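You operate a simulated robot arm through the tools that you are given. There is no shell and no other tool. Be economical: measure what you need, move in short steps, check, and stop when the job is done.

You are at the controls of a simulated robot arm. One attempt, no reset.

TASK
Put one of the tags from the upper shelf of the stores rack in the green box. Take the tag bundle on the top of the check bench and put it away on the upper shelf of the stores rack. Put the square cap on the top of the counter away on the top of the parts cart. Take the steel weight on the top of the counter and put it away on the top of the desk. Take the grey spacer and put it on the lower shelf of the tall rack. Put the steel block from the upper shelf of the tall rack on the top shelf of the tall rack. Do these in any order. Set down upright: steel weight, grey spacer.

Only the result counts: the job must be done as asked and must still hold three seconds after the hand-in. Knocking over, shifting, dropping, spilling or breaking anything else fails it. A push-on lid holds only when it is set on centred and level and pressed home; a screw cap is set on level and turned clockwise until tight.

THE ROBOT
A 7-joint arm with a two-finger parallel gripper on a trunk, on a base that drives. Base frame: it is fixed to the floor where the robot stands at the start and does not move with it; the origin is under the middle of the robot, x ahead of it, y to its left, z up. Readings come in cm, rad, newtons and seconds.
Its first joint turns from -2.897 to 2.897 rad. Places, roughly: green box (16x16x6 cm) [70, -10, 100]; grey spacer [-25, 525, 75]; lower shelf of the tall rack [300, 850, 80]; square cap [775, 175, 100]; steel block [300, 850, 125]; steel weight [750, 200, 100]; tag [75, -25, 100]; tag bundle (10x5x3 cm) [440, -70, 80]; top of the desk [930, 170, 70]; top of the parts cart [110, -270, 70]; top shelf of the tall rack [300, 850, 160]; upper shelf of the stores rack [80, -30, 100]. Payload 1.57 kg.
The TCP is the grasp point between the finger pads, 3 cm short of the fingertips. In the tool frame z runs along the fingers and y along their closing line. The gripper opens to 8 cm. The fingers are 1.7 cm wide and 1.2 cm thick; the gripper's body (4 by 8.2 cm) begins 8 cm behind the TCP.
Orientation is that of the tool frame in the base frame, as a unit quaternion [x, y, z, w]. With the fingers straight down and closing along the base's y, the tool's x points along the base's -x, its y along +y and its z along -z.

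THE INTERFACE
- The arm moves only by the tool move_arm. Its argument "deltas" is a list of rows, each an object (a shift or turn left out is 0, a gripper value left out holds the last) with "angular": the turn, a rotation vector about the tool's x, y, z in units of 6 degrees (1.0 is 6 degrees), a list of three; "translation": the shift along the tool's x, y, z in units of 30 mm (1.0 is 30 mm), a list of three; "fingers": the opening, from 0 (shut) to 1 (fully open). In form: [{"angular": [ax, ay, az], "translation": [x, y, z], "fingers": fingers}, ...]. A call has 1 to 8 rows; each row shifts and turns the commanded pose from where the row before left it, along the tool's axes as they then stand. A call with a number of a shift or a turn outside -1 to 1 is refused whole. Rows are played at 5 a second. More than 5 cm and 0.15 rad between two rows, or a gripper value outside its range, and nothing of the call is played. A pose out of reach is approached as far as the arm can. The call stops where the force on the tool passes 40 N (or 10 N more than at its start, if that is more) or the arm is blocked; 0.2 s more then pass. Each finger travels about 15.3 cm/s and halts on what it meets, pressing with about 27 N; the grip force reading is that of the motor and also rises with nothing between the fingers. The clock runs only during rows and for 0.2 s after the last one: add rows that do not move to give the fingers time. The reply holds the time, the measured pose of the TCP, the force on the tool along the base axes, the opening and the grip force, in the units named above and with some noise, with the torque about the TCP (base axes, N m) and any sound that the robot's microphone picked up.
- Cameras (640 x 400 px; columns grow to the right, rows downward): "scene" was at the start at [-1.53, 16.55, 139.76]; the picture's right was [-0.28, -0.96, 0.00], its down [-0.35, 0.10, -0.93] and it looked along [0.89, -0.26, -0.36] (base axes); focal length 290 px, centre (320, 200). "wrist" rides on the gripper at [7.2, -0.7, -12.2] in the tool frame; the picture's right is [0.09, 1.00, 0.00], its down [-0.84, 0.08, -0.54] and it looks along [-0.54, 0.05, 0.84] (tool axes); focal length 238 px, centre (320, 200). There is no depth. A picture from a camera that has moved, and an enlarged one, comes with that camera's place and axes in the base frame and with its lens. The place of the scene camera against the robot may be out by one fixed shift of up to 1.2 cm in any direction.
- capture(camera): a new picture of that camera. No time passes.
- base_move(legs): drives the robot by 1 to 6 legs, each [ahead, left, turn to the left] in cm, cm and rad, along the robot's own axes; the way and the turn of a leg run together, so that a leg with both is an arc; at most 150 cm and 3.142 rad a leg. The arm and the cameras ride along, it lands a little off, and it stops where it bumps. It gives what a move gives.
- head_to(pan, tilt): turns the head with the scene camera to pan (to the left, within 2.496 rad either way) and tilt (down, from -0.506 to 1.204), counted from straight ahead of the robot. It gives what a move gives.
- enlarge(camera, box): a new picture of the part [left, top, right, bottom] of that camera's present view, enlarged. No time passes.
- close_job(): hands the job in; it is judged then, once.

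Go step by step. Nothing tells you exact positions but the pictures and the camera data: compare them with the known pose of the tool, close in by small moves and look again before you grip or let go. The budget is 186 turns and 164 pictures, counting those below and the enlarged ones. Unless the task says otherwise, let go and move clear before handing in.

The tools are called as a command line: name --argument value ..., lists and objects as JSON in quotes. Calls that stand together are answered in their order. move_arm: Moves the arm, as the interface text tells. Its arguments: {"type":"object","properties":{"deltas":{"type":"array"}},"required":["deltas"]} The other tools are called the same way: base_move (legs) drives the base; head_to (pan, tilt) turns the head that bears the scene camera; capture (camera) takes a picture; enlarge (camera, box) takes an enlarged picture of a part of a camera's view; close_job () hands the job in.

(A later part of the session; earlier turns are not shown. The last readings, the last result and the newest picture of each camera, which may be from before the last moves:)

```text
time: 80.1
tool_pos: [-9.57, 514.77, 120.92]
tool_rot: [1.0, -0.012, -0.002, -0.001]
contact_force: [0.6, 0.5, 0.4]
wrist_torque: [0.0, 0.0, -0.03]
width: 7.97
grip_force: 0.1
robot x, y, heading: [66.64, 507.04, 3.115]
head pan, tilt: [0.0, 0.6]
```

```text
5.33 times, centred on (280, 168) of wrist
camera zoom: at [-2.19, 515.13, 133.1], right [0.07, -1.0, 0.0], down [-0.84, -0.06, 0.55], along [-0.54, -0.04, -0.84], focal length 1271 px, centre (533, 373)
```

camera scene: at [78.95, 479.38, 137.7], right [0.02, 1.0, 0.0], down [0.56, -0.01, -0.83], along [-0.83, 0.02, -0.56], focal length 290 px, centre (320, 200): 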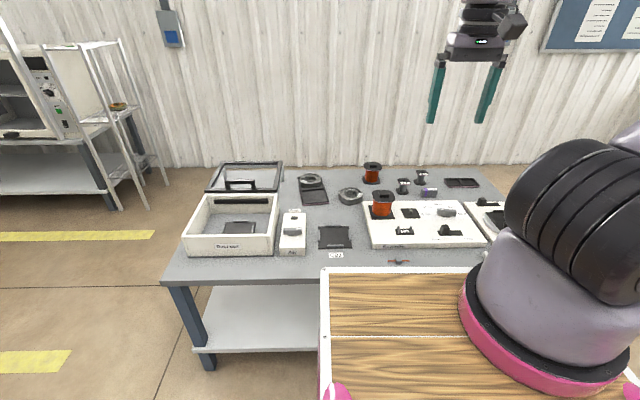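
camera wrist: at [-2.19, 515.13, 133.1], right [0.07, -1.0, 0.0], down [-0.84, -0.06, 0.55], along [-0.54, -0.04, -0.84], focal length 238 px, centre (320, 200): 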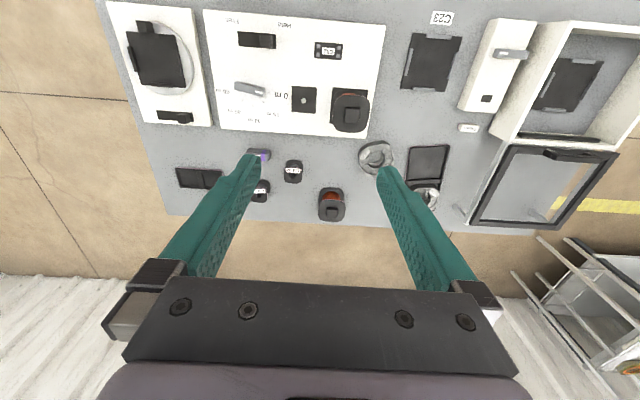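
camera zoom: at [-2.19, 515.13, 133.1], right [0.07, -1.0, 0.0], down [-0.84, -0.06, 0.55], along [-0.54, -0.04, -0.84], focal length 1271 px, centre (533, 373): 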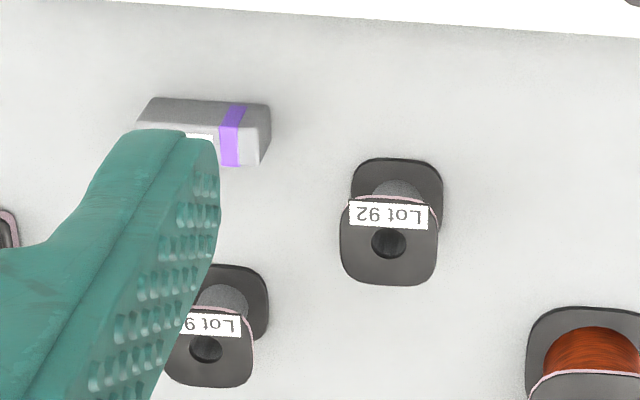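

The label reads "Spacer" — this is it. I'll strafe right to align with it and move the hand over it for a better fix.

base_move --legs '[[0, -18, 0]]'

move_arm --deltas '[{"translation": [-0.9, 0, 0.5]}, {"translation": [-0.9, 0, 0.5]}, {"translation": [-0.9, 0, 0.5]}, {"translation": [-0.6, 0, 0.5]}, {"translation": [0, 0, 0.5]}]'

capture --camera "wrist"

capture --camera "scene"

```text
time: 81.6
tool_pos: [-9.22, 533.06, 120.88]
tool_rot: [1.0, -0.014, -0.002, -0.001]
contact_force: [0.4, 0.5, 0.2]
wrist_torque: [-0.03, 0.02, -0.03]
width: 8.02
grip_force: 0.0
robot x, y, heading: [67.05, 524.86, 3.115]
head pan, tilt: [0.0, 0.6]
```

```text
time: 82.8
tool_pos: [-19.08, 533.25, 113.63]
tool_rot: [1.0, -0.013, -0.002, 0.0]
contact_force: [0.2, -0.8, 0.1]
wrist_torque: [0.02, 0.02, 0.02]
width: 8.02
grip_force: 0.2
robot x, y, heading: [67.21, 524.66, 3.116]
head pan, tilt: [0.0, 0.6]
```

```text
123 pictures are left
camera wrist: at [-11.74, 533.64, 125.8], right [0.07, -1.0, 0.0], down [-0.84, -0.06, 0.54], along [-0.54, -0.04, -0.84], focal length 238 px, centre (320, 200)
```

wrist: 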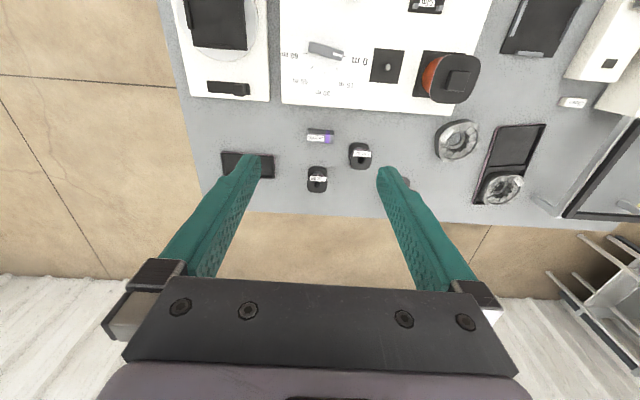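

```text
122 pictures are left
camera scene: at [67.47, 505.95, 137.69], right [0.02, 1.0, 0.0], down [0.56, -0.01, -0.83], along [-0.82, 0.02, -0.56], focal length 290 px, centre (320, 200)
```

scene: 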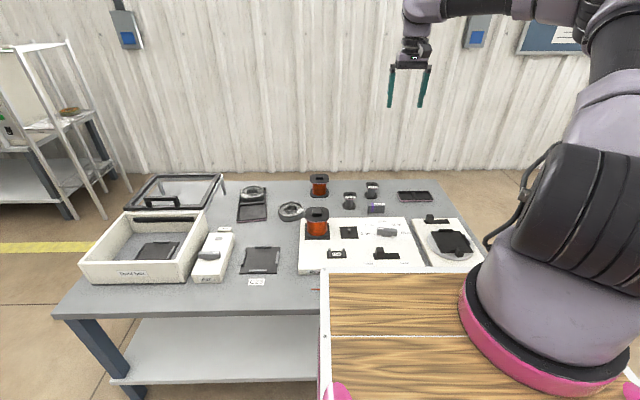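

Two wrist views triangulate the spacer at about [-32, 532] with its top near z≈63, so the table is lower than I assumed. I'll ease the base 8 cm forward and lower the hand over it.

base_move --legs '[[8, 0, 0]]'

move_arm --deltas '[{"translation": [-0.6, 0, 1]}, {"translation": [-0.6, 0, 1]}, {"translation": [0, 0, 1]}, {"translation": [0, 0, 1]}, {"translation": [0, 0, 1]}, {"translation": [0, 0, 1]}, {"translation": [0, 0, 1]}, {"translation": [0, 0, 1]}]'

capture --camera "wrist"

```text
time: 83.8
tool_pos: [-27.15, 533.62, 113.68]
tool_rot: [1.0, -0.013, -0.001, -0.001]
contact_force: [0.9, -1.0, 0.0]
wrist_torque: [0.01, 0.01, 0.02]
width: 7.98
grip_force: 0.0
robot x, y, heading: [59.23, 525.25, 3.118]
head pan, tilt: [0.0, 0.6]
```

```text
time: 85.7
tool_pos: [-30.67, 533.69, 89.74]
tool_rot: [1.0, -0.015, -0.001, 0.0]
contact_force: [0.4, 0.5, -0.1]
wrist_torque: [0.03, 0.03, 0.0]
width: 8.02
grip_force: 0.0
robot x, y, heading: [59.32, 525.46, 3.111]
head pan, tilt: [0.0, 0.6]
```

```text
121 pictures are left
camera wrist: at [-23.25, 534.06, 101.99], right [0.06, -1.0, 0.0], down [-0.84, -0.05, 0.55], along [-0.54, -0.03, -0.84], focal length 238 px, centre (320, 200)
```

wrist: 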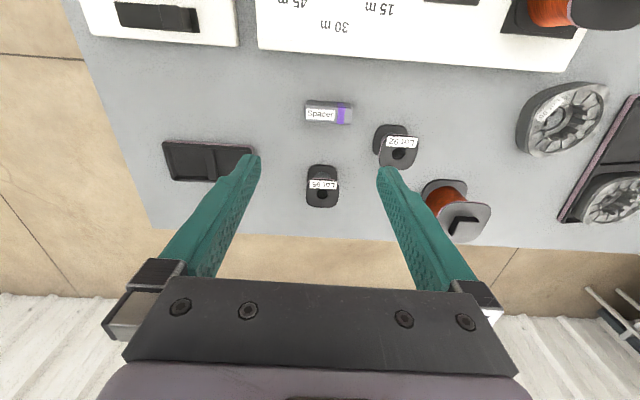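

The spacer is about 7.5 cm long and 3 cm thick, with its long side along y. To grip the thickness with a tilted tool (needed later inside the rack), I'll approach from the table's +y end. First I'll raise and retract the arm.

move_arm --deltas '[{"translation": [0, 0, -1]}, {"translation": [0, 0, -1]}, {"translation": [0, 0, -1]}, {"translation": [0.5, 0, -1]}, {"translation": [0.8, 0, -1]}, {"translation": [1, 0, -1]}, {"translation": [1, 0, -1]}, {"translation": [1, 0, -1]}]'

move_arm --deltas '[{"translation": [1, 0, -0.3]}, {"translation": [1, 0, -0.3]}, {"translation": [1, 0, 0]}, {"translation": [1, 0, 0]}, {"translation": [1, 0, 0]}, {"translation": [1, 0, 0]}, {"translation": [1, 0, 0]}]'

base_move --legs '[[-30, 0, 0], [0, -98, 0], [60, 0, 0]]'

head_to --pan 0 --tilt 0.5

capture --camera "scene"

head_to --pan -1.4 --tilt 0.3

capture --camera "scene"

```text
time: 87.5
tool_pos: [-18.02, 533.36, 113.32]
tool_rot: [1.0, -0.014, -0.001, 0.0]
contact_force: [-0.6, -0.6, -0.6]
wrist_torque: [0.0, -0.06, 0.01]
width: 7.99
grip_force: 0.1
robot x, y, heading: [59.26, 525.11, 3.117]
head pan, tilt: [0.0, 0.6]
```

```text
time: 89.0
tool_pos: [3.2, 532.66, 115.43]
tool_rot: [1.0, -0.014, -0.002, -0.001]
contact_force: [-1.3, -0.1, 0.1]
wrist_torque: [-0.01, -0.03, -0.01]
width: 7.99
grip_force: 0.0
robot x, y, heading: [59.33, 525.09, 3.113]
head pan, tilt: [0.0, 0.6]
```

```text
time: 98.9
tool_pos: [-23.52, 633.72, 115.45]
tool_rot: [1.0, -0.016, -0.002, 0.0]
contact_force: [0.4, -0.4, -1.2]
wrist_torque: [0.01, 0.0, 0.04]
width: 7.99
grip_force: 0.0
robot x, y, heading: [32.43, 625.37, 3.112]
head pan, tilt: [0.0, 0.6]
```

```text
time: 99.5
tool_pos: [-23.59, 633.66, 115.5]
tool_rot: [1.0, -0.016, -0.002, 0.0]
contact_force: [0.1, 0.4, -0.1]
wrist_torque: [-0.05, 0.02, 0.0]
width: 8.01
grip_force: 0.0
robot x, y, heading: [32.55, 625.85, 3.111]
head pan, tilt: [0.0, 0.499]
```

```text
120 pictures are left
camera scene: at [32.26, 606.85, 138.6], right [0.03, 1.0, 0.0], down [0.48, -0.01, -0.88], along [-0.88, 0.03, -0.48], focal length 290 px, centre (320, 200)
```

scene: 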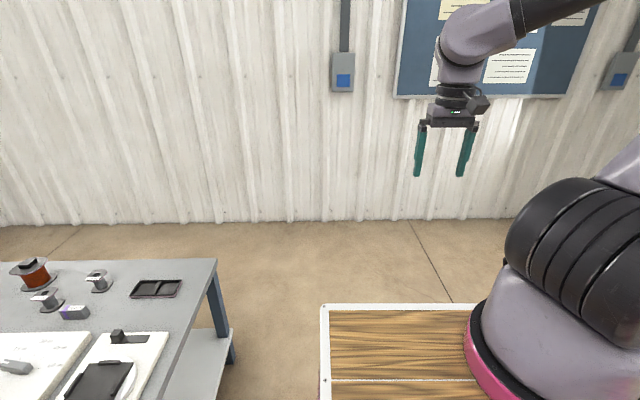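

```text
time: 101.1
tool_pos: [-23.59, 633.63, 115.49]
tool_rot: [1.0, -0.015, -0.001, -0.001]
contact_force: [0.4, -0.1, -0.3]
wrist_torque: [0.02, 0.0, -0.01]
width: 8.0
grip_force: 0.0
robot x, y, heading: [31.95, 625.91, 3.111]
head pan, tilt: [-1.4, 0.3]
```

```text
119 pictures are left
camera scene: at [40.05, 615.81, 140.44], right [0.99, 0.14, 0.0], down [0.04, -0.29, -0.96], along [-0.13, 0.95, -0.3], focal length 290 px, centre (320, 200)
```

scene: 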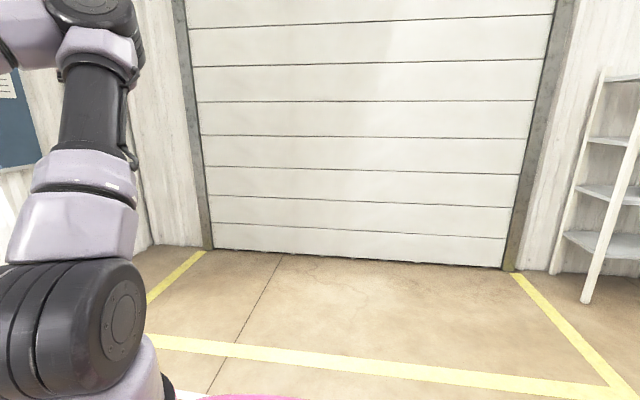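

The table end is at y≈568 and there's clear floor around here. Driving in front of the end and turning to face it.

base_move --legs '[[57, 0, 0], [0, 0, 1.6]]'

head_to --pan 0 --tilt 0.6

capture --camera "scene"

```text
time: 108.2
tool_pos: [-30.69, 571.6, 115.33]
tool_rot: [0.712, 0.703, -0.002, 0.001]
contact_force: [-0.2, 0.0, -1.0]
wrist_torque: [0.02, -0.02, 0.03]
width: 7.99
grip_force: 0.1
robot x, y, heading: [-23.75, 627.79, -1.582]
head pan, tilt: [-1.4, 0.3]
```

```text
time: 109.7
tool_pos: [-30.71, 571.6, 115.56]
tool_rot: [0.712, 0.702, -0.002, 0.0]
contact_force: [-0.6, -0.5, -0.2]
wrist_torque: [0.02, 0.05, 0.03]
width: 8.01
grip_force: 0.1
robot x, y, heading: [-23.57, 627.91, -1.582]
head pan, tilt: [0.0, 0.6]
```

```text
118 pictures are left
camera scene: at [-5.22, 628.8, 137.69], right [-1.0, 0.01, 0.0], down [0.01, 0.56, -0.83], along [-0.01, -0.83, -0.56], focal length 290 px, centre (320, 200)
```

scene: 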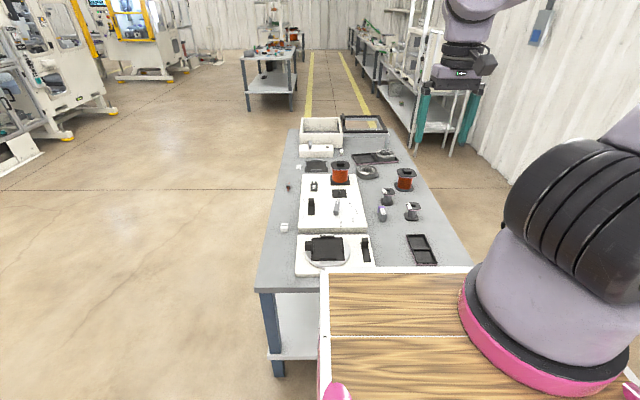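

Facing the table end now. I'll pitch the tool 45° while descending toward the spacer at about [-32.5, 532.5].

move_arm --deltas '[{"angular": [0, -0.9375, 0], "translation": [-0.55, 0, 0.78], "fingers": 0.75}, {"angular": [0, -0.9375, 0], "translation": [-0.47, 0, 0.83]}, {"angular": [0, -0.9375, 0], "translation": [-0.39, 0, 0.87]}, {"angular": [0, -0.9375, 0], "translation": [-0.3, 0, 0.91]}, {"angular": [0, -0.9375, 0], "translation": [-0.21, 0, 0.93]}, {"angular": [0, -0.9375, 0], "translation": [-0.12, 0, 0.95]}, {"angular": [0, -0.9375, 0], "translation": [-0.02, 0, 0.95]}, {"angular": [0, -0.9375, 0], "translation": [0.07, 0, 0.95]}]'

move_arm --deltas '[{"translation": [0.16, -0.2, 0.94]}, {"translation": [0.16, -0.2, 0.94]}, {"translation": [0.16, -0.1, 0.94]}, {"translation": [0.16, 0, 0.94]}, {"translation": [0, 0, 0]}]'

capture --camera "wrist"

capture --camera "scene"

```text
time: 111.5
tool_pos: [-30.82, 558.45, 96.84]
tool_rot: [0.657, 0.648, -0.273, 0.27]
contact_force: [-0.4, 0.7, 0.4]
wrist_torque: [-0.01, 0.01, -0.02]
width: 6.01
grip_force: 0.0
robot x, y, heading: [-23.64, 627.69, -1.581]
head pan, tilt: [0.0, 0.6]
```

```text
time: 112.7
tool_pos: [-32.64, 551.79, 87.32]
tool_rot: [0.657, 0.649, -0.274, 0.27]
contact_force: [-0.5, -0.1, -0.3]
wrist_torque: [-0.01, 0.02, 0.02]
width: 6.0
grip_force: 0.1
robot x, y, heading: [-23.79, 627.76, -1.582]
head pan, tilt: [0.0, 0.6]
```

```text
117 pictures are left
camera wrist: at [-32.89, 565.37, 90.84], right [1.0, 0.05, -0.07], down [0.08, -0.21, 0.98], along [0.04, -0.98, -0.21], focal length 238 px, centre (320, 200)
```

wrist: 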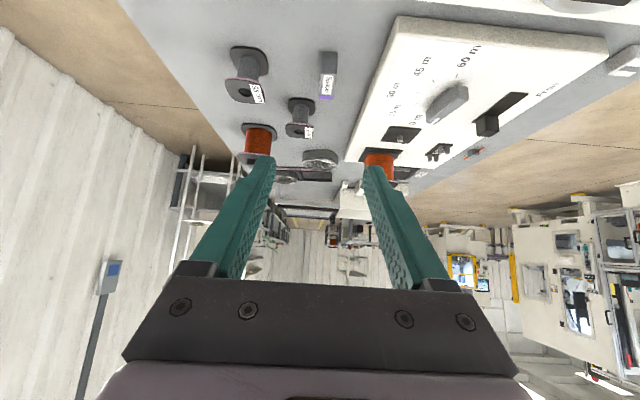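

```text
116 pictures are left
camera scene: at [-5.21, 628.81, 137.69], right [-1.0, 0.01, 0.0], down [0.01, 0.56, -0.83], along [-0.01, -0.82, -0.56], focal length 290 px, centre (320, 200)
```

scene: 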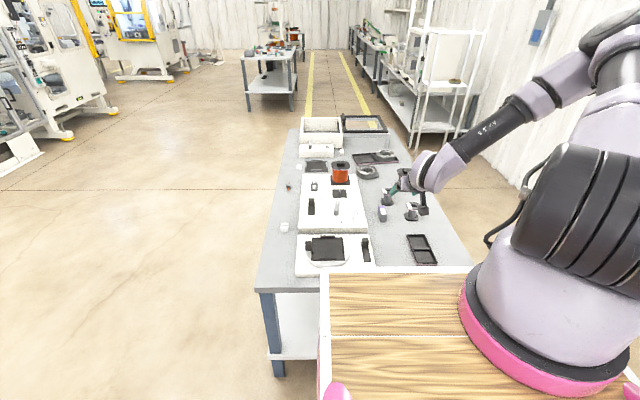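

Spacer sits centred ahead of the fingers. Advancing along the tool axis to just above it.

move_arm --deltas '[{"translation": [0.06, 0.04, 0.95]}, {"translation": [0.06, 0.04, 0.95]}, {"translation": [0.06, 0.04, 0.95]}, {"translation": [0.06, 0.04, 0.95]}, {"translation": [0.06, 0, 0.95]}, {"translation": [0.06, 0, 0.95]}, {"translation": [0.06, 0, 0.95]}, {"translation": [0, 0, 0]}]'

capture --camera "wrist"

enlarge --camera "scene" --box '[330, 160, 450, 235]'

```text
time: 114.5
tool_pos: [-32.13, 538.44, 72.4]
tool_rot: [0.658, 0.648, -0.274, 0.269]
contact_force: [0.1, -0.7, -0.1]
wrist_torque: [-0.02, 0.01, 0.01]
width: 6.01
grip_force: 0.1
robot x, y, heading: [-23.54, 627.81, -1.584]
head pan, tilt: [0.0, 0.6]
```

```text
115 pictures are left
camera wrist: at [-32.43, 551.98, 76.0], right [1.0, 0.05, -0.07], down [0.08, -0.21, 0.98], along [0.04, -0.98, -0.21], focal length 238 px, centre (320, 200)
```

wrist: 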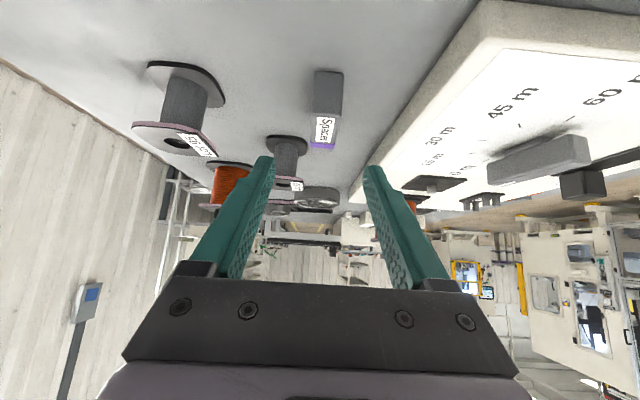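

```text
5.33 times, centred on (390, 198) of scene
camera zoom: at [-5.21, 628.8, 137.69], right [-1.0, 0.01, 0.0], down [0.01, 0.56, -0.83], along [-0.01, -0.82, -0.56], focal length 1544 px, centre (-53, 213)
```

zoom: 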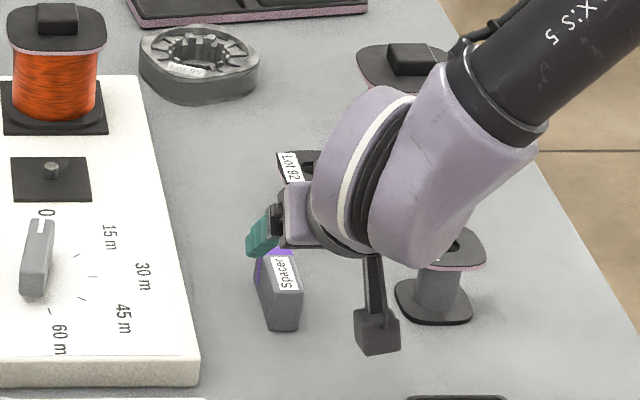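

Estimated: table top z≈61.8, spacer 529–535 in y, top ≈65.5. Descending to grip height with the tips well short of the table, then looking.

move_arm --deltas '[{"translation": [0.14, 0.02, 0.7]}, {"translation": [0.14, 0.02, 0.7]}, {"translation": [0.14, 0, 0.7]}, {"translation": [0.1, 0, 0.5]}, {"translation": [0, 0, 0]}]'

capture --camera "wrist"

enlarge --camera "scene" --box '[330, 160, 450, 235]'

```text
time: 115.7
tool_pos: [-32.07, 537.9, 72.27]
tool_rot: [0.658, 0.649, -0.272, 0.268]
contact_force: [0.2, -0.5, 0.6]
wrist_torque: [-0.01, -0.01, -0.01]
width: 5.99
grip_force: 0.0
out of reach, approached as far as the arm can: row 1, 2, 3, 4
robot x, y, heading: [-23.81, 627.54, -1.583]
head pan, tilt: [0.0, 0.6]
```

```text
113 pictures are left
camera wrist: at [-32.41, 551.54, 75.78], right [1.0, 0.05, -0.07], down [0.08, -0.21, 0.98], along [0.04, -0.98, -0.21], focal length 238 px, centre (320, 200)
```

wrist: 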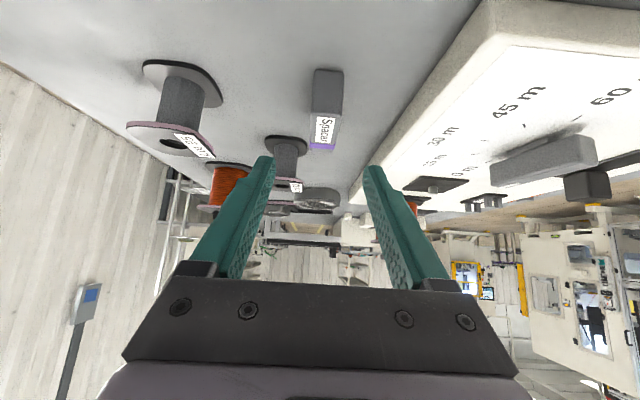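

```text
5.33 times, centred on (390, 198) of scene
camera zoom: at [-5.21, 628.8, 137.69], right [-1.0, 0.01, 0.0], down [0.01, 0.56, -0.83], along [-0.01, -0.82, -0.56], focal length 1544 px, centre (-53, 213)
```

zoom: 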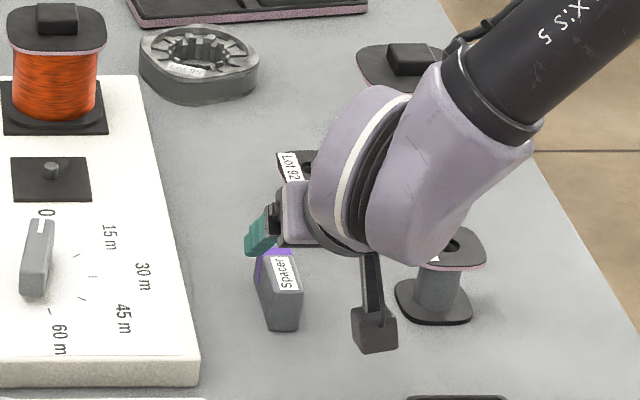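

A joint limit stops the reach at this distance. I'll lift and draw back the hand, bring the base 12 cm closer, and come down again.

move_arm --deltas '[{"translation": [0, 0, -0.9]}, {"translation": [0, 0, -0.9]}, {"translation": [0, 0, -0.9]}, {"translation": [0, 0, -0.9]}, {"translation": [0, 0, -0.5]}]'

base_move --legs '[[12, 0, 0]]'

capture --camera "wrist"

```text
time: 116.9
tool_pos: [-31.94, 546.6, 81.12]
tool_rot: [0.657, 0.649, -0.274, 0.27]
contact_force: [1.2, 0.0, -0.3]
wrist_torque: [0.01, 0.03, 0.0]
width: 5.97
grip_force: 0.2
robot x, y, heading: [-23.58, 627.76, -1.582]
head pan, tilt: [0.0, 0.6]
```

```text
time: 118.1
tool_pos: [-32.04, 534.6, 81.06]
tool_rot: [0.657, 0.649, -0.273, 0.269]
contact_force: [0.1, -0.1, 0.3]
wrist_torque: [0.0, -0.02, -0.03]
width: 5.98
grip_force: 0.0
robot x, y, heading: [-23.76, 615.63, -1.582]
head pan, tilt: [0.0, 0.6]
```

```text
111 pictures are left
camera wrist: at [-32.32, 548.27, 84.54], right [1.0, 0.05, -0.07], down [0.08, -0.21, 0.98], along [0.04, -0.98, -0.21], focal length 238 px, centre (320, 200)
```

wrist: 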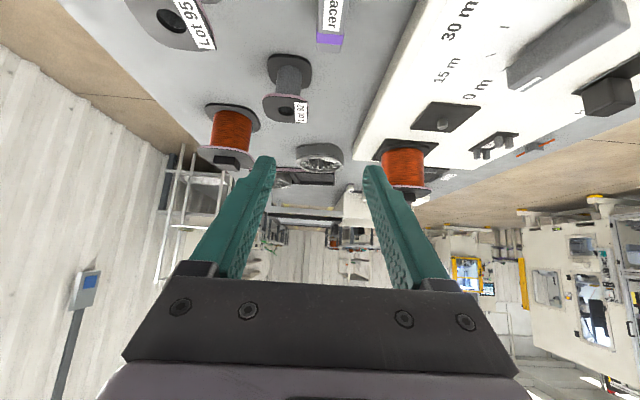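

Now straight down toward the spacer, stopping just at its top.

move_arm --deltas '[{"translation": [0.68, 0.03, 0.8]}, {"translation": [0.68, 0.03, 0.8]}, {"translation": [0.68, 0.03, 0.8]}, {"translation": [0.68, 0.03, 0.8]}, {"translation": [0, 0, 0]}]'

capture --camera "wrist"

enlarge --camera "scene" --box '[330, 180, 450, 255]'

```text
time: 119.3
tool_pos: [-31.7, 533.59, 72.35]
tool_rot: [0.657, 0.649, -0.273, 0.269]
contact_force: [-0.4, -0.5, 1.0]
wrist_torque: [0.0, 0.0, 0.0]
width: 5.99
grip_force: 0.2
out of reach, approached as far as the arm can: row 3, 4
robot x, y, heading: [-23.8, 615.86, -1.581]
head pan, tilt: [0.0, 0.6]
```

```text
110 pictures are left
camera wrist: at [-32.1, 547.24, 75.74], right [1.0, 0.05, -0.07], down [0.08, -0.21, 0.98], along [0.04, -0.98, -0.21], focal length 238 px, centre (320, 200)
```

wrist: 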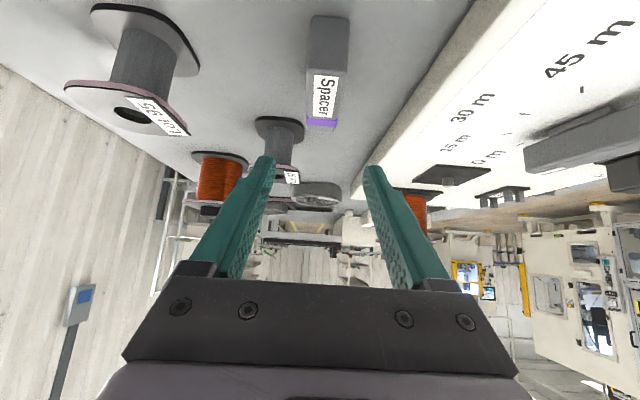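

```text
5.33 times, centred on (390, 218) of scene
camera zoom: at [-5.36, 616.86, 137.69], right [-1.0, 0.01, 0.0], down [0.01, 0.56, -0.83], along [-0.01, -0.82, -0.56], focal length 1544 px, centre (-53, 107)
```

zoom: 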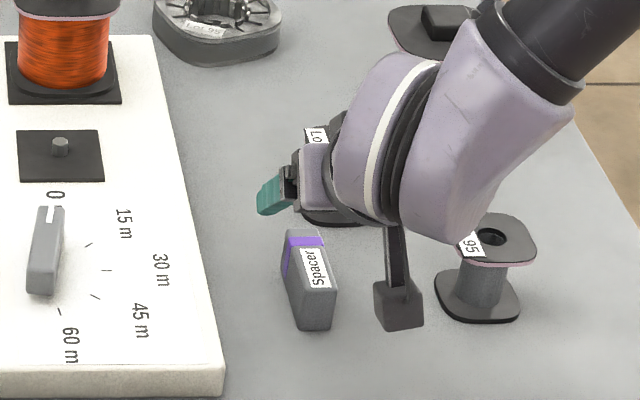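

The wrist limit depends on the pitch, so I'll steepen the tool to 60° and try again.

move_arm --deltas '[{"angular": [0, 0.9, 0]}, {"angular": [0, 0.8, 0]}, {"angular": [0, 0.8, 0]}, {"translation": [0.3, 0, 0.6]}, {"translation": [0.3, 0, 0.6]}, {"translation": [0, 0, 0]}]'

capture --camera "wrist"

```text
time: 120.7
tool_pos: [-31.62, 533.3, 68.47]
tool_rot: [0.687, 0.678, -0.185, 0.182]
contact_force: [-0.5, 0.8, 0.1]
wrist_torque: [0.0, 0.01, 0.01]
width: 6.01
grip_force: 0.0
robot x, y, heading: [-23.81, 615.64, -1.584]
head pan, tilt: [0.0, 0.6]
```

```text
108 pictures are left
camera wrist: at [-32.01, 545.56, 75.42], right [1.0, 0.07, -0.05], down [0.07, -0.45, 0.89], along [0.04, -0.89, -0.46], focal length 238 px, centre (320, 200)
```

wrist: 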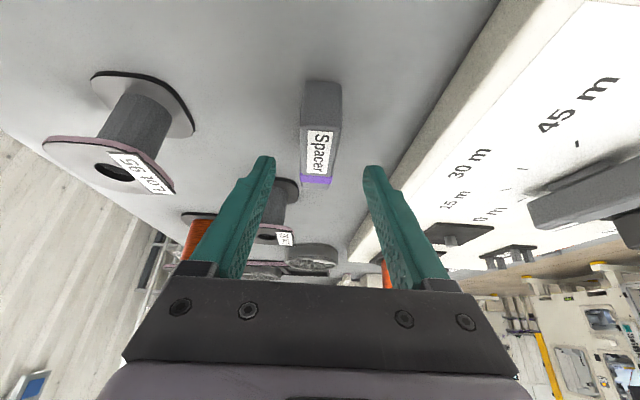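

Clear view: the spacer spans y 529–535.5, x≈-31.8, and sits between the fingers. Lowering 3.2 cm and closing.

move_arm --deltas '[{"translation": [0.27, 0, 0.47]}, {"translation": [0.27, 0, 0.47]}, {"translation": [0, 0, 0]}, {"fingers": 0.4}, {"fingers": 0.2}, {"fingers": 0}, {"fingers": 0}]'

capture --camera "wrist"

```text
time: 122.3
tool_pos: [-31.74, 533.29, 68.59]
tool_rot: [0.687, 0.678, -0.186, 0.182]
contact_force: [-0.6, 0.4, 1.3]
wrist_torque: [-0.06, 0.01, 0.0]
width: 2.3
grip_force: 26.7
out of reach, approached as far as the arm can: row 1, 2
robot x, y, heading: [-23.71, 615.52, -1.584]
head pan, tilt: [0.0, 0.6]
```

```text
107 pictures are left
camera wrist: at [-32.01, 545.56, 75.44], right [1.0, 0.07, -0.05], down [0.07, -0.45, 0.89], along [0.04, -0.89, -0.46], focal length 238 px, centre (320, 200)
```

wrist: 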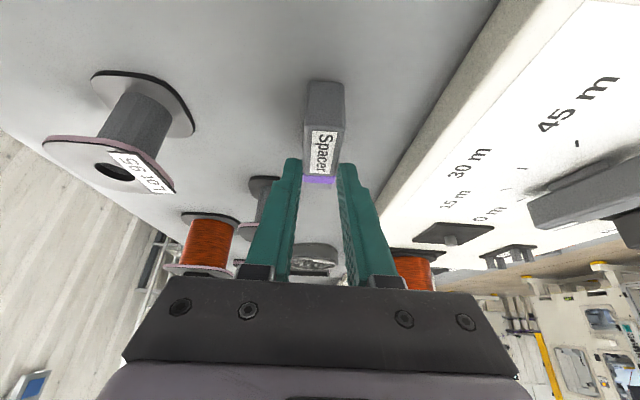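

The limit hit again and it closed only on the very tips. Reopening, steepening to 75°, then lowering properly.

move_arm --deltas '[{"fingers": 0.65}, {"fingers": 0.65}, {"angular": [0, 0.9, 0], "translation": [-0.1, 0, -0.17]}, {"angular": [0, 0.8, 0]}, {"angular": [0, 0.8, 0]}, {"translation": [0.1, 0, 0.4]}, {"translation": [0.1, 0, 0.4]}, {"translation": [0, 0, 0]}]'

capture --camera "wrist"

```text
time: 124.1
tool_pos: [-31.58, 533.46, 66.93]
tool_rot: [0.705, 0.697, -0.093, 0.092]
contact_force: [-1.0, -0.1, 0.4]
wrist_torque: [0.02, -0.02, 0.01]
width: 5.2
grip_force: 0.1
robot x, y, heading: [-23.83, 615.54, -1.585]
head pan, tilt: [0.0, 0.6]
```

```text
106 pictures are left
camera wrist: at [-31.98, 543.5, 76.67], right [1.0, 0.08, -0.03], down [0.07, -0.67, 0.74], along [0.04, -0.74, -0.67], focal length 238 px, centre (320, 200)
```

wrist: 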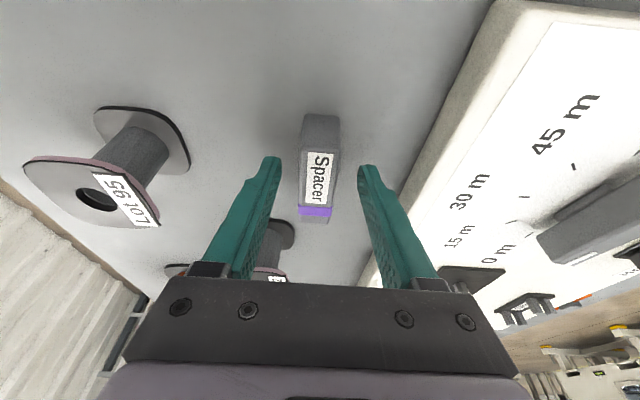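

Good. Lowering 1.6 cm more and centring, then closing.

move_arm --deltas '[{"translation": [-0.06, -0.03, 0.29]}, {"translation": [-0.06, -0.03, 0.29]}, {"translation": [0, 0, 0]}, {"fingers": 0.3}, {"fingers": 0.1}, {"fingers": 0}, {"fingers": 0}]'

capture --camera "wrist"

```text
time: 125.7
tool_pos: [-31.79, 532.93, 66.84]
tool_rot: [0.706, 0.696, -0.094, 0.092]
contact_force: [0.0, -1.2, 1.2]
wrist_torque: [0.01, -0.06, -0.03]
width: 2.36
grip_force: 26.6
out of reach, approached as far as the arm can: row 1, 2
robot x, y, heading: [-24.01, 615.53, -1.587]
head pan, tilt: [0.0, 0.6]
```

```text
105 pictures are left
camera wrist: at [-32.16, 543.04, 76.77], right [1.0, 0.08, -0.03], down [0.07, -0.67, 0.74], along [0.04, -0.74, -0.67], focal length 238 px, centre (320, 200)
```

wrist: 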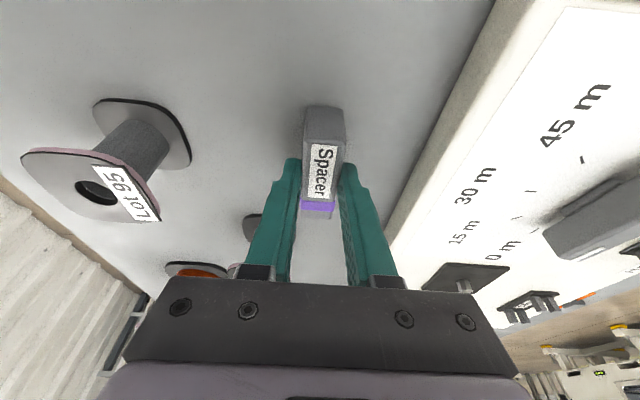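

The tips still overlap the spacer's upper ~2 cm and are centred on its length, so this grip should do. Lifting gently to check.

move_arm --deltas '[{"translation": [-0.1, 0, -0.4]}, {"translation": [-0.2, 0, -0.8]}, {"translation": [-0.2, 0, -0.8]}, {"translation": [-0.2, 0, -0.8]}, {"translation": [0, 0, 0]}]'

capture --camera "wrist"

enlarge --camera "scene" --box '[330, 160, 490, 260]'

```text
time: 126.9
tool_pos: [-31.87, 533.2, 75.69]
tool_rot: [0.705, 0.696, -0.095, 0.091]
contact_force: [-0.1, -0.7, -1.1]
wrist_torque: [0.01, 0.0, -0.04]
width: 2.33
grip_force: 27.3
robot x, y, heading: [-23.89, 615.38, -1.581]
head pan, tilt: [0.0, 0.6]
```

```text
104 pictures are left
camera wrist: at [-32.23, 543.23, 85.55], right [1.0, 0.08, -0.03], down [0.07, -0.67, 0.74], along [0.04, -0.74, -0.67], focal length 238 px, centre (320, 200)
```

wrist: 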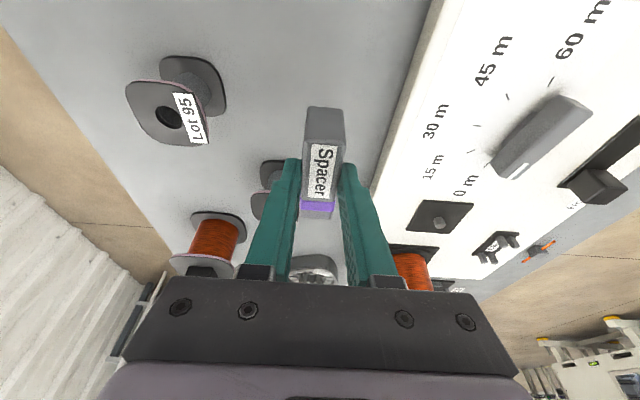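

```text
4.00 times, centred on (410, 210) of scene
camera zoom: at [-5.36, 616.84, 137.69], right [-1.0, 0.01, 0.0], down [0.01, 0.56, -0.82], along [-0.01, -0.82, -0.57], focal length 1158 px, centre (-40, 160)
```

zoom: 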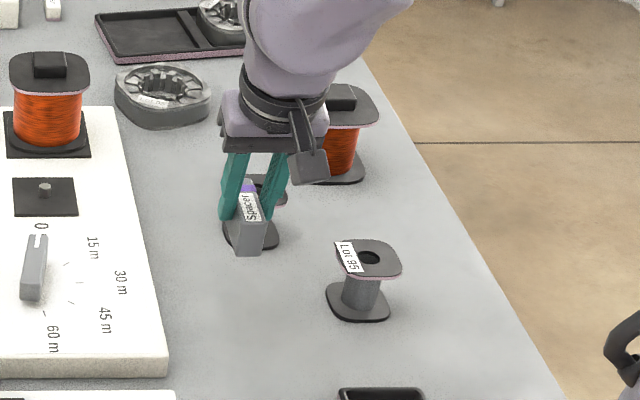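

Lifted level. Raising and drawing the arm back, then backing away from the table and looking toward the tall rack.

move_arm --deltas '[{"translation": [-0.25, 0, -0.95]}, {"translation": [-0.25, 0, -0.95]}, {"translation": [-0.25, 0, -0.95]}, {"translation": [-0.25, 0, -0.95]}, {"translation": [-0.25, 0, -0.95]}, {"translation": [-0.25, 0, -0.95]}, {"translation": [0.3, 0, -0.95]}, {"translation": [0.3, 0, -0.95]}]'

move_arm --deltas '[{"translation": [0.6, 0, -0.8]}, {"translation": [0.6, 0, -0.8]}, {"translation": [0.9, 0, -0.4]}, {"translation": [0.9, 0, -0.4]}]'

base_move --legs '[[-35, 0, 0], [0, 0, 1.58], [100, 0, 0]]'

head_to --pan 0.6 --tilt 0.3

capture --camera "scene"

capture --camera "wrist"

```text
time: 128.7
tool_pos: [-31.9, 536.51, 98.28]
tool_rot: [0.706, 0.696, -0.094, 0.092]
contact_force: [-0.1, -0.1, -1.0]
wrist_torque: [0.02, 0.01, 0.0]
width: 2.33
grip_force: 26.4
robot x, y, heading: [-24.03, 615.76, -1.583]
head pan, tilt: [0.0, 0.6]
```

```text
time: 129.7
tool_pos: [-31.78, 546.95, 102.78]
tool_rot: [0.706, 0.696, -0.095, 0.092]
contact_force: [-0.1, -1.0, -2.1]
wrist_torque: [0.04, 0.01, 0.0]
width: 2.33
grip_force: 27.0
robot x, y, heading: [-23.96, 615.69, -1.58]
head pan, tilt: [0.0, 0.6]
```

```text
time: 140.5
tool_pos: [144.21, 642.68, 102.76]
tool_rot: [0.002, 0.991, -0.001, 0.132]
contact_force: [-0.1, -0.3, -0.4]
wrist_torque: [-0.02, -0.01, 0.0]
width: 2.36
grip_force: 26.9
robot x, y, heading: [75.71, 650.16, -0.008]
head pan, tilt: [0.0, 0.6]
```

```text
time: 141.5
tool_pos: [144.24, 642.73, 102.79]
tool_rot: [0.002, 0.991, 0.0, 0.131]
contact_force: [-0.1, -0.2, -1.1]
wrist_torque: [-0.01, 0.04, 0.02]
width: 2.33
grip_force: 26.9
robot x, y, heading: [75.46, 649.77, -0.001]
head pan, tilt: [0.6, 0.3]
```

```text
102 pictures are left
camera scene: at [72.71, 674.29, 140.44], right [0.56, -0.83, 0.0], down [-0.25, -0.17, -0.96], along [0.79, 0.54, -0.3], focal length 290 px, centre (320, 200)
```

scene: 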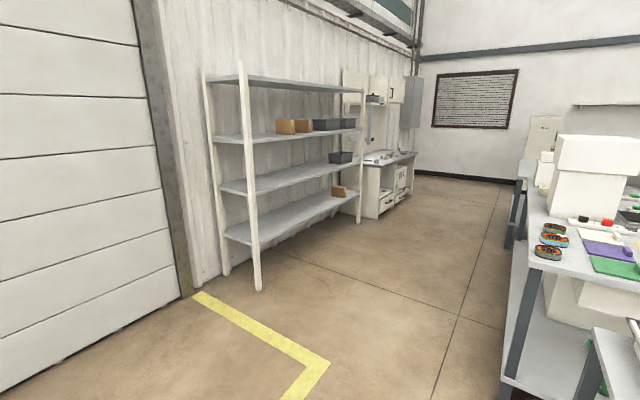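

```text
101 pictures are left
camera wrist: at [134.27, 641.98, 112.71], right [-0.08, 1.0, -0.03], down [0.67, 0.08, 0.74], along [0.74, 0.05, -0.67], focal length 238 px, centre (320, 200)
```

wrist: 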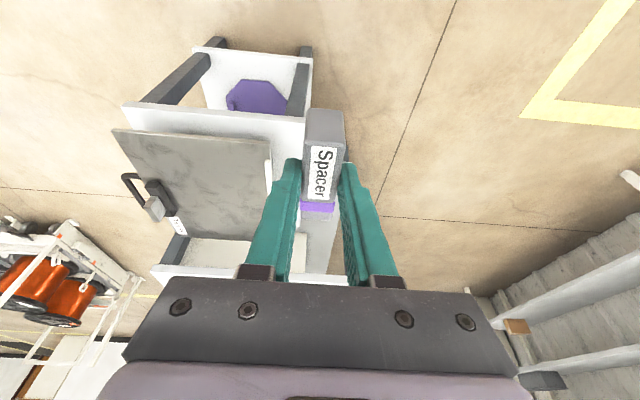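

The tall rack's front is at y≈830 and spans x≈211–390. I'll strafe left, drive along in front of it and turn to face it, staying well off.

base_move --legs '[[0, 82, 0], [110, 0, 0], [110, 0, 0], [0, 0, 1.571]]'

head_to --pan -0.2 --tilt 0.2

capture --camera "scene"

capture --camera "wrist"

```text
time: 160.3
tool_pos: [299.84, 801.9, 102.81]
tool_rot: [0.715, -0.687, -0.093, -0.091]
contact_force: [-0.1, 0.6, -0.5]
wrist_torque: [0.01, 0.01, -0.01]
width: 2.31
grip_force: 27.0
robot x, y, heading: [295.89, 732.62, 1.607]
head pan, tilt: [0.6, 0.3]
```

```text
time: 161.4
tool_pos: [300.06, 801.86, 102.74]
tool_rot: [0.715, -0.687, -0.094, -0.092]
contact_force: [-0.1, 0.2, -0.5]
wrist_torque: [-0.02, -0.01, -0.01]
width: 2.36
grip_force: 27.3
robot x, y, heading: [295.68, 732.83, 1.609]
head pan, tilt: [-0.201, 0.201]
```

```text
100 pictures are left
camera scene: at [278.35, 731.29, 141.37], right [0.99, -0.16, 0.0], down [-0.03, -0.2, -0.98], along [0.15, 0.97, -0.2], focal length 290 px, centre (320, 200)
```

scene: 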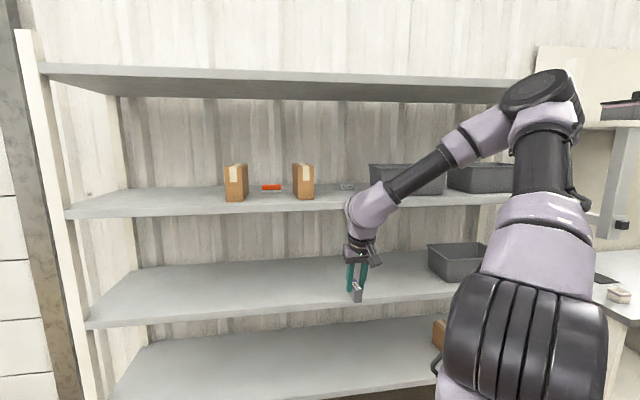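

```text
99 pictures are left
camera wrist: at [301.19, 791.65, 112.71], right [-0.99, -0.13, -0.03], down [-0.11, 0.66, 0.74], along [-0.08, 0.74, -0.67], focal length 238 px, centre (320, 200)
```

wrist: 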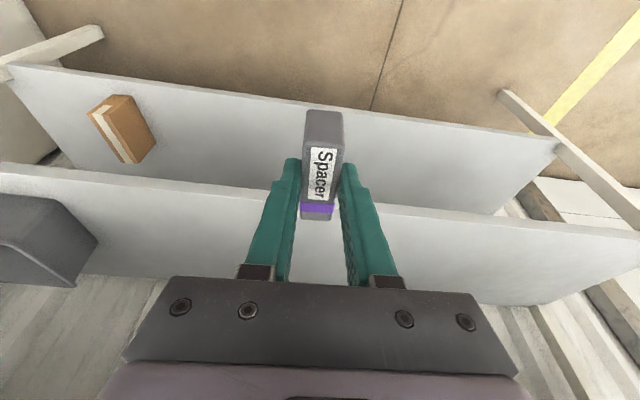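

Rack in view. Enlarging to identify the steel block on the upper shelf and measure shelf edges.

enlarge --camera "scene" --box '[210, 140, 410, 265]'

enlarge --camera "wrist" --box '[220, 80, 420, 205]'

```text
3.20 times, centred on (310, 202) of scene
camera zoom: at [278.35, 731.29, 141.37], right [0.99, -0.16, 0.0], down [-0.03, -0.2, -0.98], along [0.15, 0.97, -0.2], focal length 926 px, centre (352, 192)
```

zoom: 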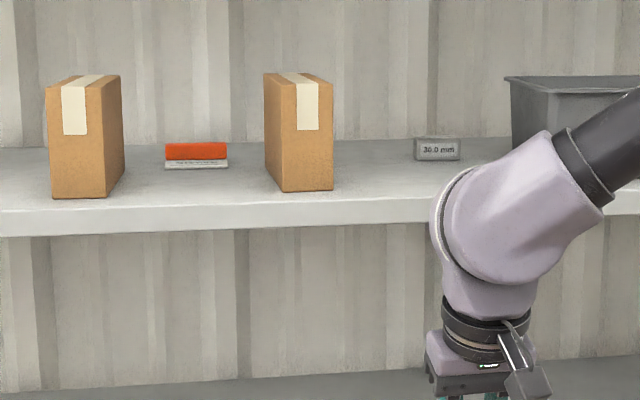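

```text
3.20 times, centred on (320, 142) of wrist
camera zoom: at [301.19, 791.65, 112.71], right [-0.99, -0.13, -0.03], down [-0.11, 0.66, 0.74], along [-0.08, 0.74, -0.67], focal length 763 px, centre (320, 384)
```

zoom: 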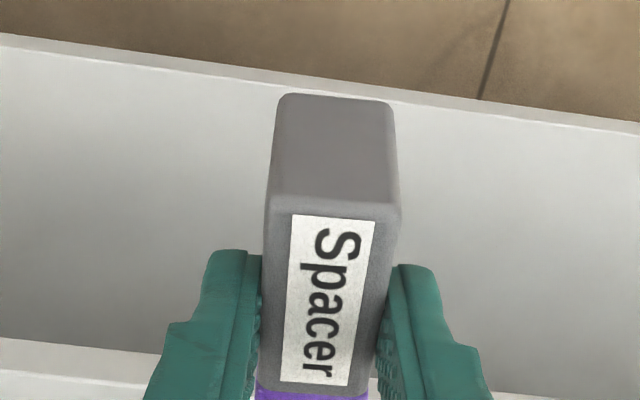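

The steel block is the grey "30.0 mm" piece at about [309, 854, 120]. First the spacer: I'll tilt the tool to ~65° so the wrist stays clear of the shelf above, lower in front of the opening, and look.

move_arm --deltas '[{"angular": [0, -0.85, 0]}, {"angular": [0, -0.85, 0]}, {"translation": [0.38, 0, 0.82]}, {"translation": [0.38, 0, 0.82]}, {"translation": [0.38, 0, 0.82]}, {"translation": [0.38, 0, 0.82]}, {"translation": [0, 0, 0]}]'

base_move --legs '[[12, 0, 0]]'

capture --camera "wrist"

capture --camera "scene"

```text
time: 163.0
tool_pos: [299.99, 801.83, 91.95]
tool_rot: [0.703, -0.676, -0.159, -0.153]
contact_force: [0.5, 0.2, -1.0]
wrist_torque: [0.04, -0.01, -0.02]
width: 2.34
grip_force: 26.8
robot x, y, heading: [296.14, 732.99, 1.609]
head pan, tilt: [-0.201, 0.201]
```

```text
time: 164.2
tool_pos: [299.44, 813.52, 91.85]
tool_rot: [0.704, -0.676, -0.157, -0.152]
contact_force: [-0.8, -0.2, -1.1]
wrist_torque: [-0.02, -0.03, 0.02]
width: 2.33
grip_force: 27.3
robot x, y, heading: [295.75, 744.39, 1.611]
head pan, tilt: [-0.201, 0.201]
```

```text
96 pictures are left
camera wrist: at [300.79, 801.8, 99.9], right [-0.99, -0.12, -0.04], down [-0.1, 0.52, 0.85], along [-0.08, 0.84, -0.53], focal length 238 px, centre (320, 200)
```

wrist: 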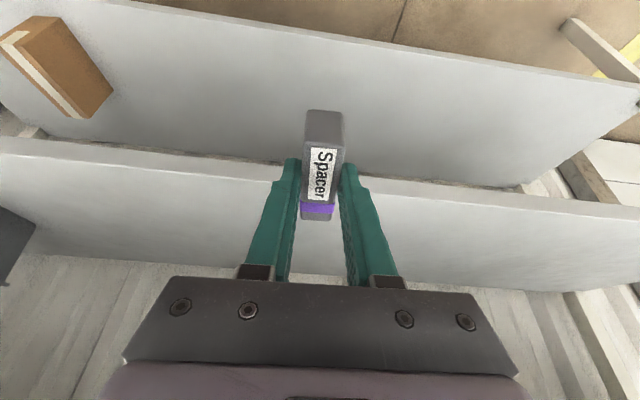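

```text
95 pictures are left
camera scene: at [277.87, 743.01, 141.37], right [0.99, -0.16, 0.0], down [-0.03, -0.2, -0.98], along [0.15, 0.97, -0.2], focal length 290 px, centre (320, 200)
```

scene: 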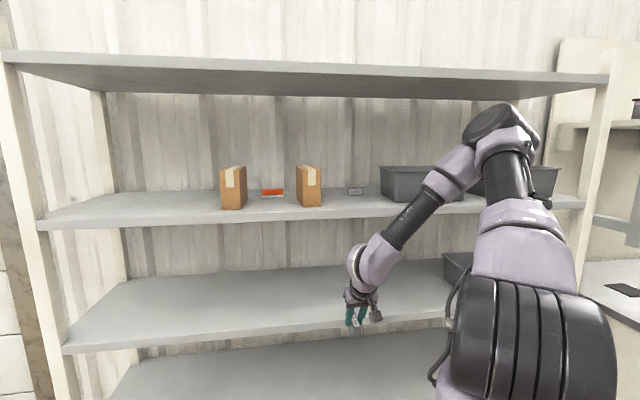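

Shelf edge estimated near y≈825, z≈82. Sliding the spacer 21 cm forward over the lower shelf with ~4 cm clearance.

move_arm --deltas '[{"translation": [-0.906, 0, 0.423]}, {"translation": [-0.906, 0, 0.423]}, {"translation": [-0.906, 0, 0.423]}, {"translation": [-0.906, 0, 0.423]}, {"translation": [-0.906, 0, 0.423]}, {"translation": [-0.906, 0, 0.423]}, {"translation": [-0.906, 0, 0.423]}, {"translation": [0, 0, 0]}]'

capture --camera "wrist"

enlarge --camera "scene" --box '[240, 180, 480, 330]'

```text
time: 166.0
tool_pos: [298.52, 834.39, 91.94]
tool_rot: [0.705, -0.675, -0.157, -0.152]
contact_force: [0.3, 0.9, -0.5]
wrist_torque: [0.0, 0.01, 0.03]
width: 2.36
grip_force: 27.1
robot x, y, heading: [295.51, 744.3, 1.615]
head pan, tilt: [-0.201, 0.201]
```

```text
94 pictures are left
camera wrist: at [299.83, 822.64, 99.88], right [-0.99, -0.12, -0.04], down [-0.1, 0.52, 0.85], along [-0.08, 0.84, -0.53], focal length 238 px, centre (320, 200)
```

wrist: 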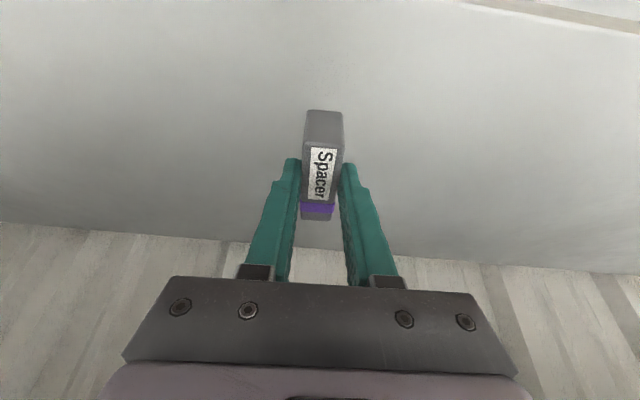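

```text
2.67 times, centred on (360, 255) of scene
camera zoom: at [277.86, 742.99, 141.37], right [0.99, -0.16, 0.0], down [-0.03, -0.2, -0.98], along [0.15, 0.97, -0.2], focal length 772 px, centre (213, 53)
```

zoom: 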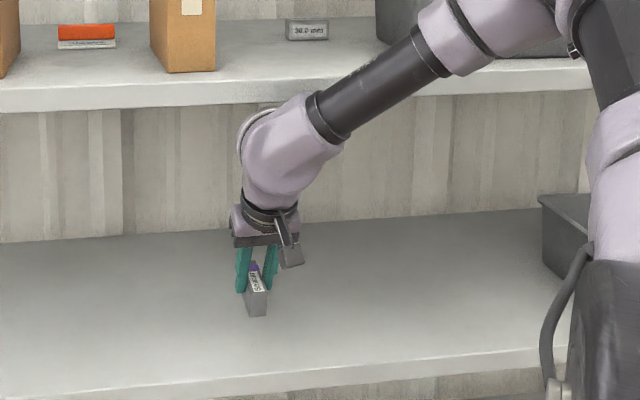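

Clear all round. Lowering slowly, watching the force.

move_arm --deltas '[{"translation": [0.08, 0, 0.17]}, {"translation": [0.08, 0, 0.17]}, {"translation": [0.08, 0, 0.17]}, {"translation": [0.08, 0, 0.17]}, {"translation": [0.08, 0, 0.17]}, {"translation": [0.08, 0, 0.17]}, {"translation": [0, 0, 0]}]'

capture --camera "wrist"

enlarge --camera "scene" --box '[300, 250, 380, 300]'

```text
time: 167.6
tool_pos: [298.61, 834.57, 88.57]
tool_rot: [0.704, -0.675, -0.158, -0.152]
contact_force: [0.2, 1.1, -1.0]
wrist_torque: [-0.01, -0.02, -0.03]
width: 2.34
grip_force: 27.1
robot x, y, heading: [295.5, 744.85, 1.614]
head pan, tilt: [-0.201, 0.201]
```

```text
92 pictures are left
camera wrist: at [299.9, 822.84, 96.58], right [-0.99, -0.12, -0.04], down [-0.1, 0.52, 0.85], along [-0.08, 0.84, -0.53], focal length 238 px, centre (320, 200)
```

wrist: 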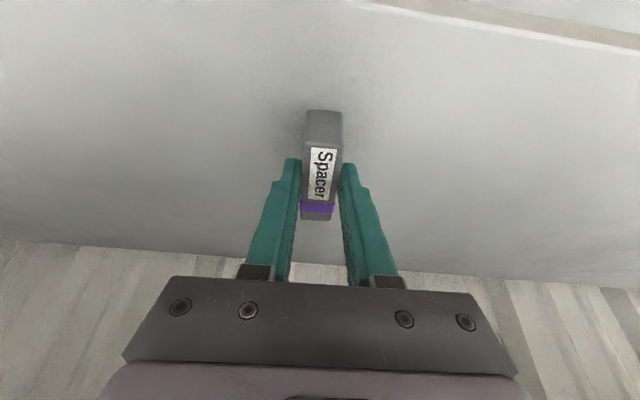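

```text
8.00 times, centred on (340, 275) of scene
camera zoom: at [277.86, 743.0, 141.37], right [0.99, -0.16, 0.0], down [-0.03, -0.2, -0.98], along [0.15, 0.97, -0.2], focal length 2316 px, centre (160, -400)
```

zoom: 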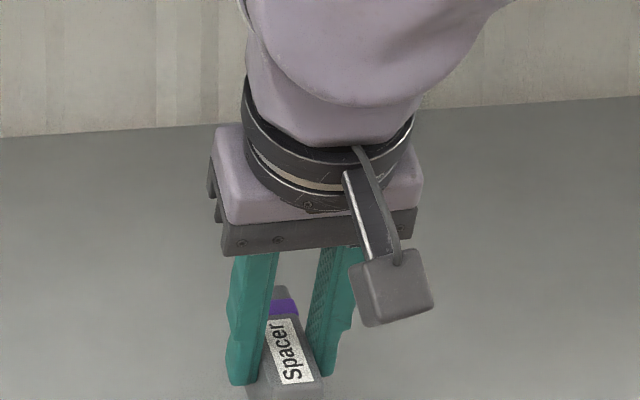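

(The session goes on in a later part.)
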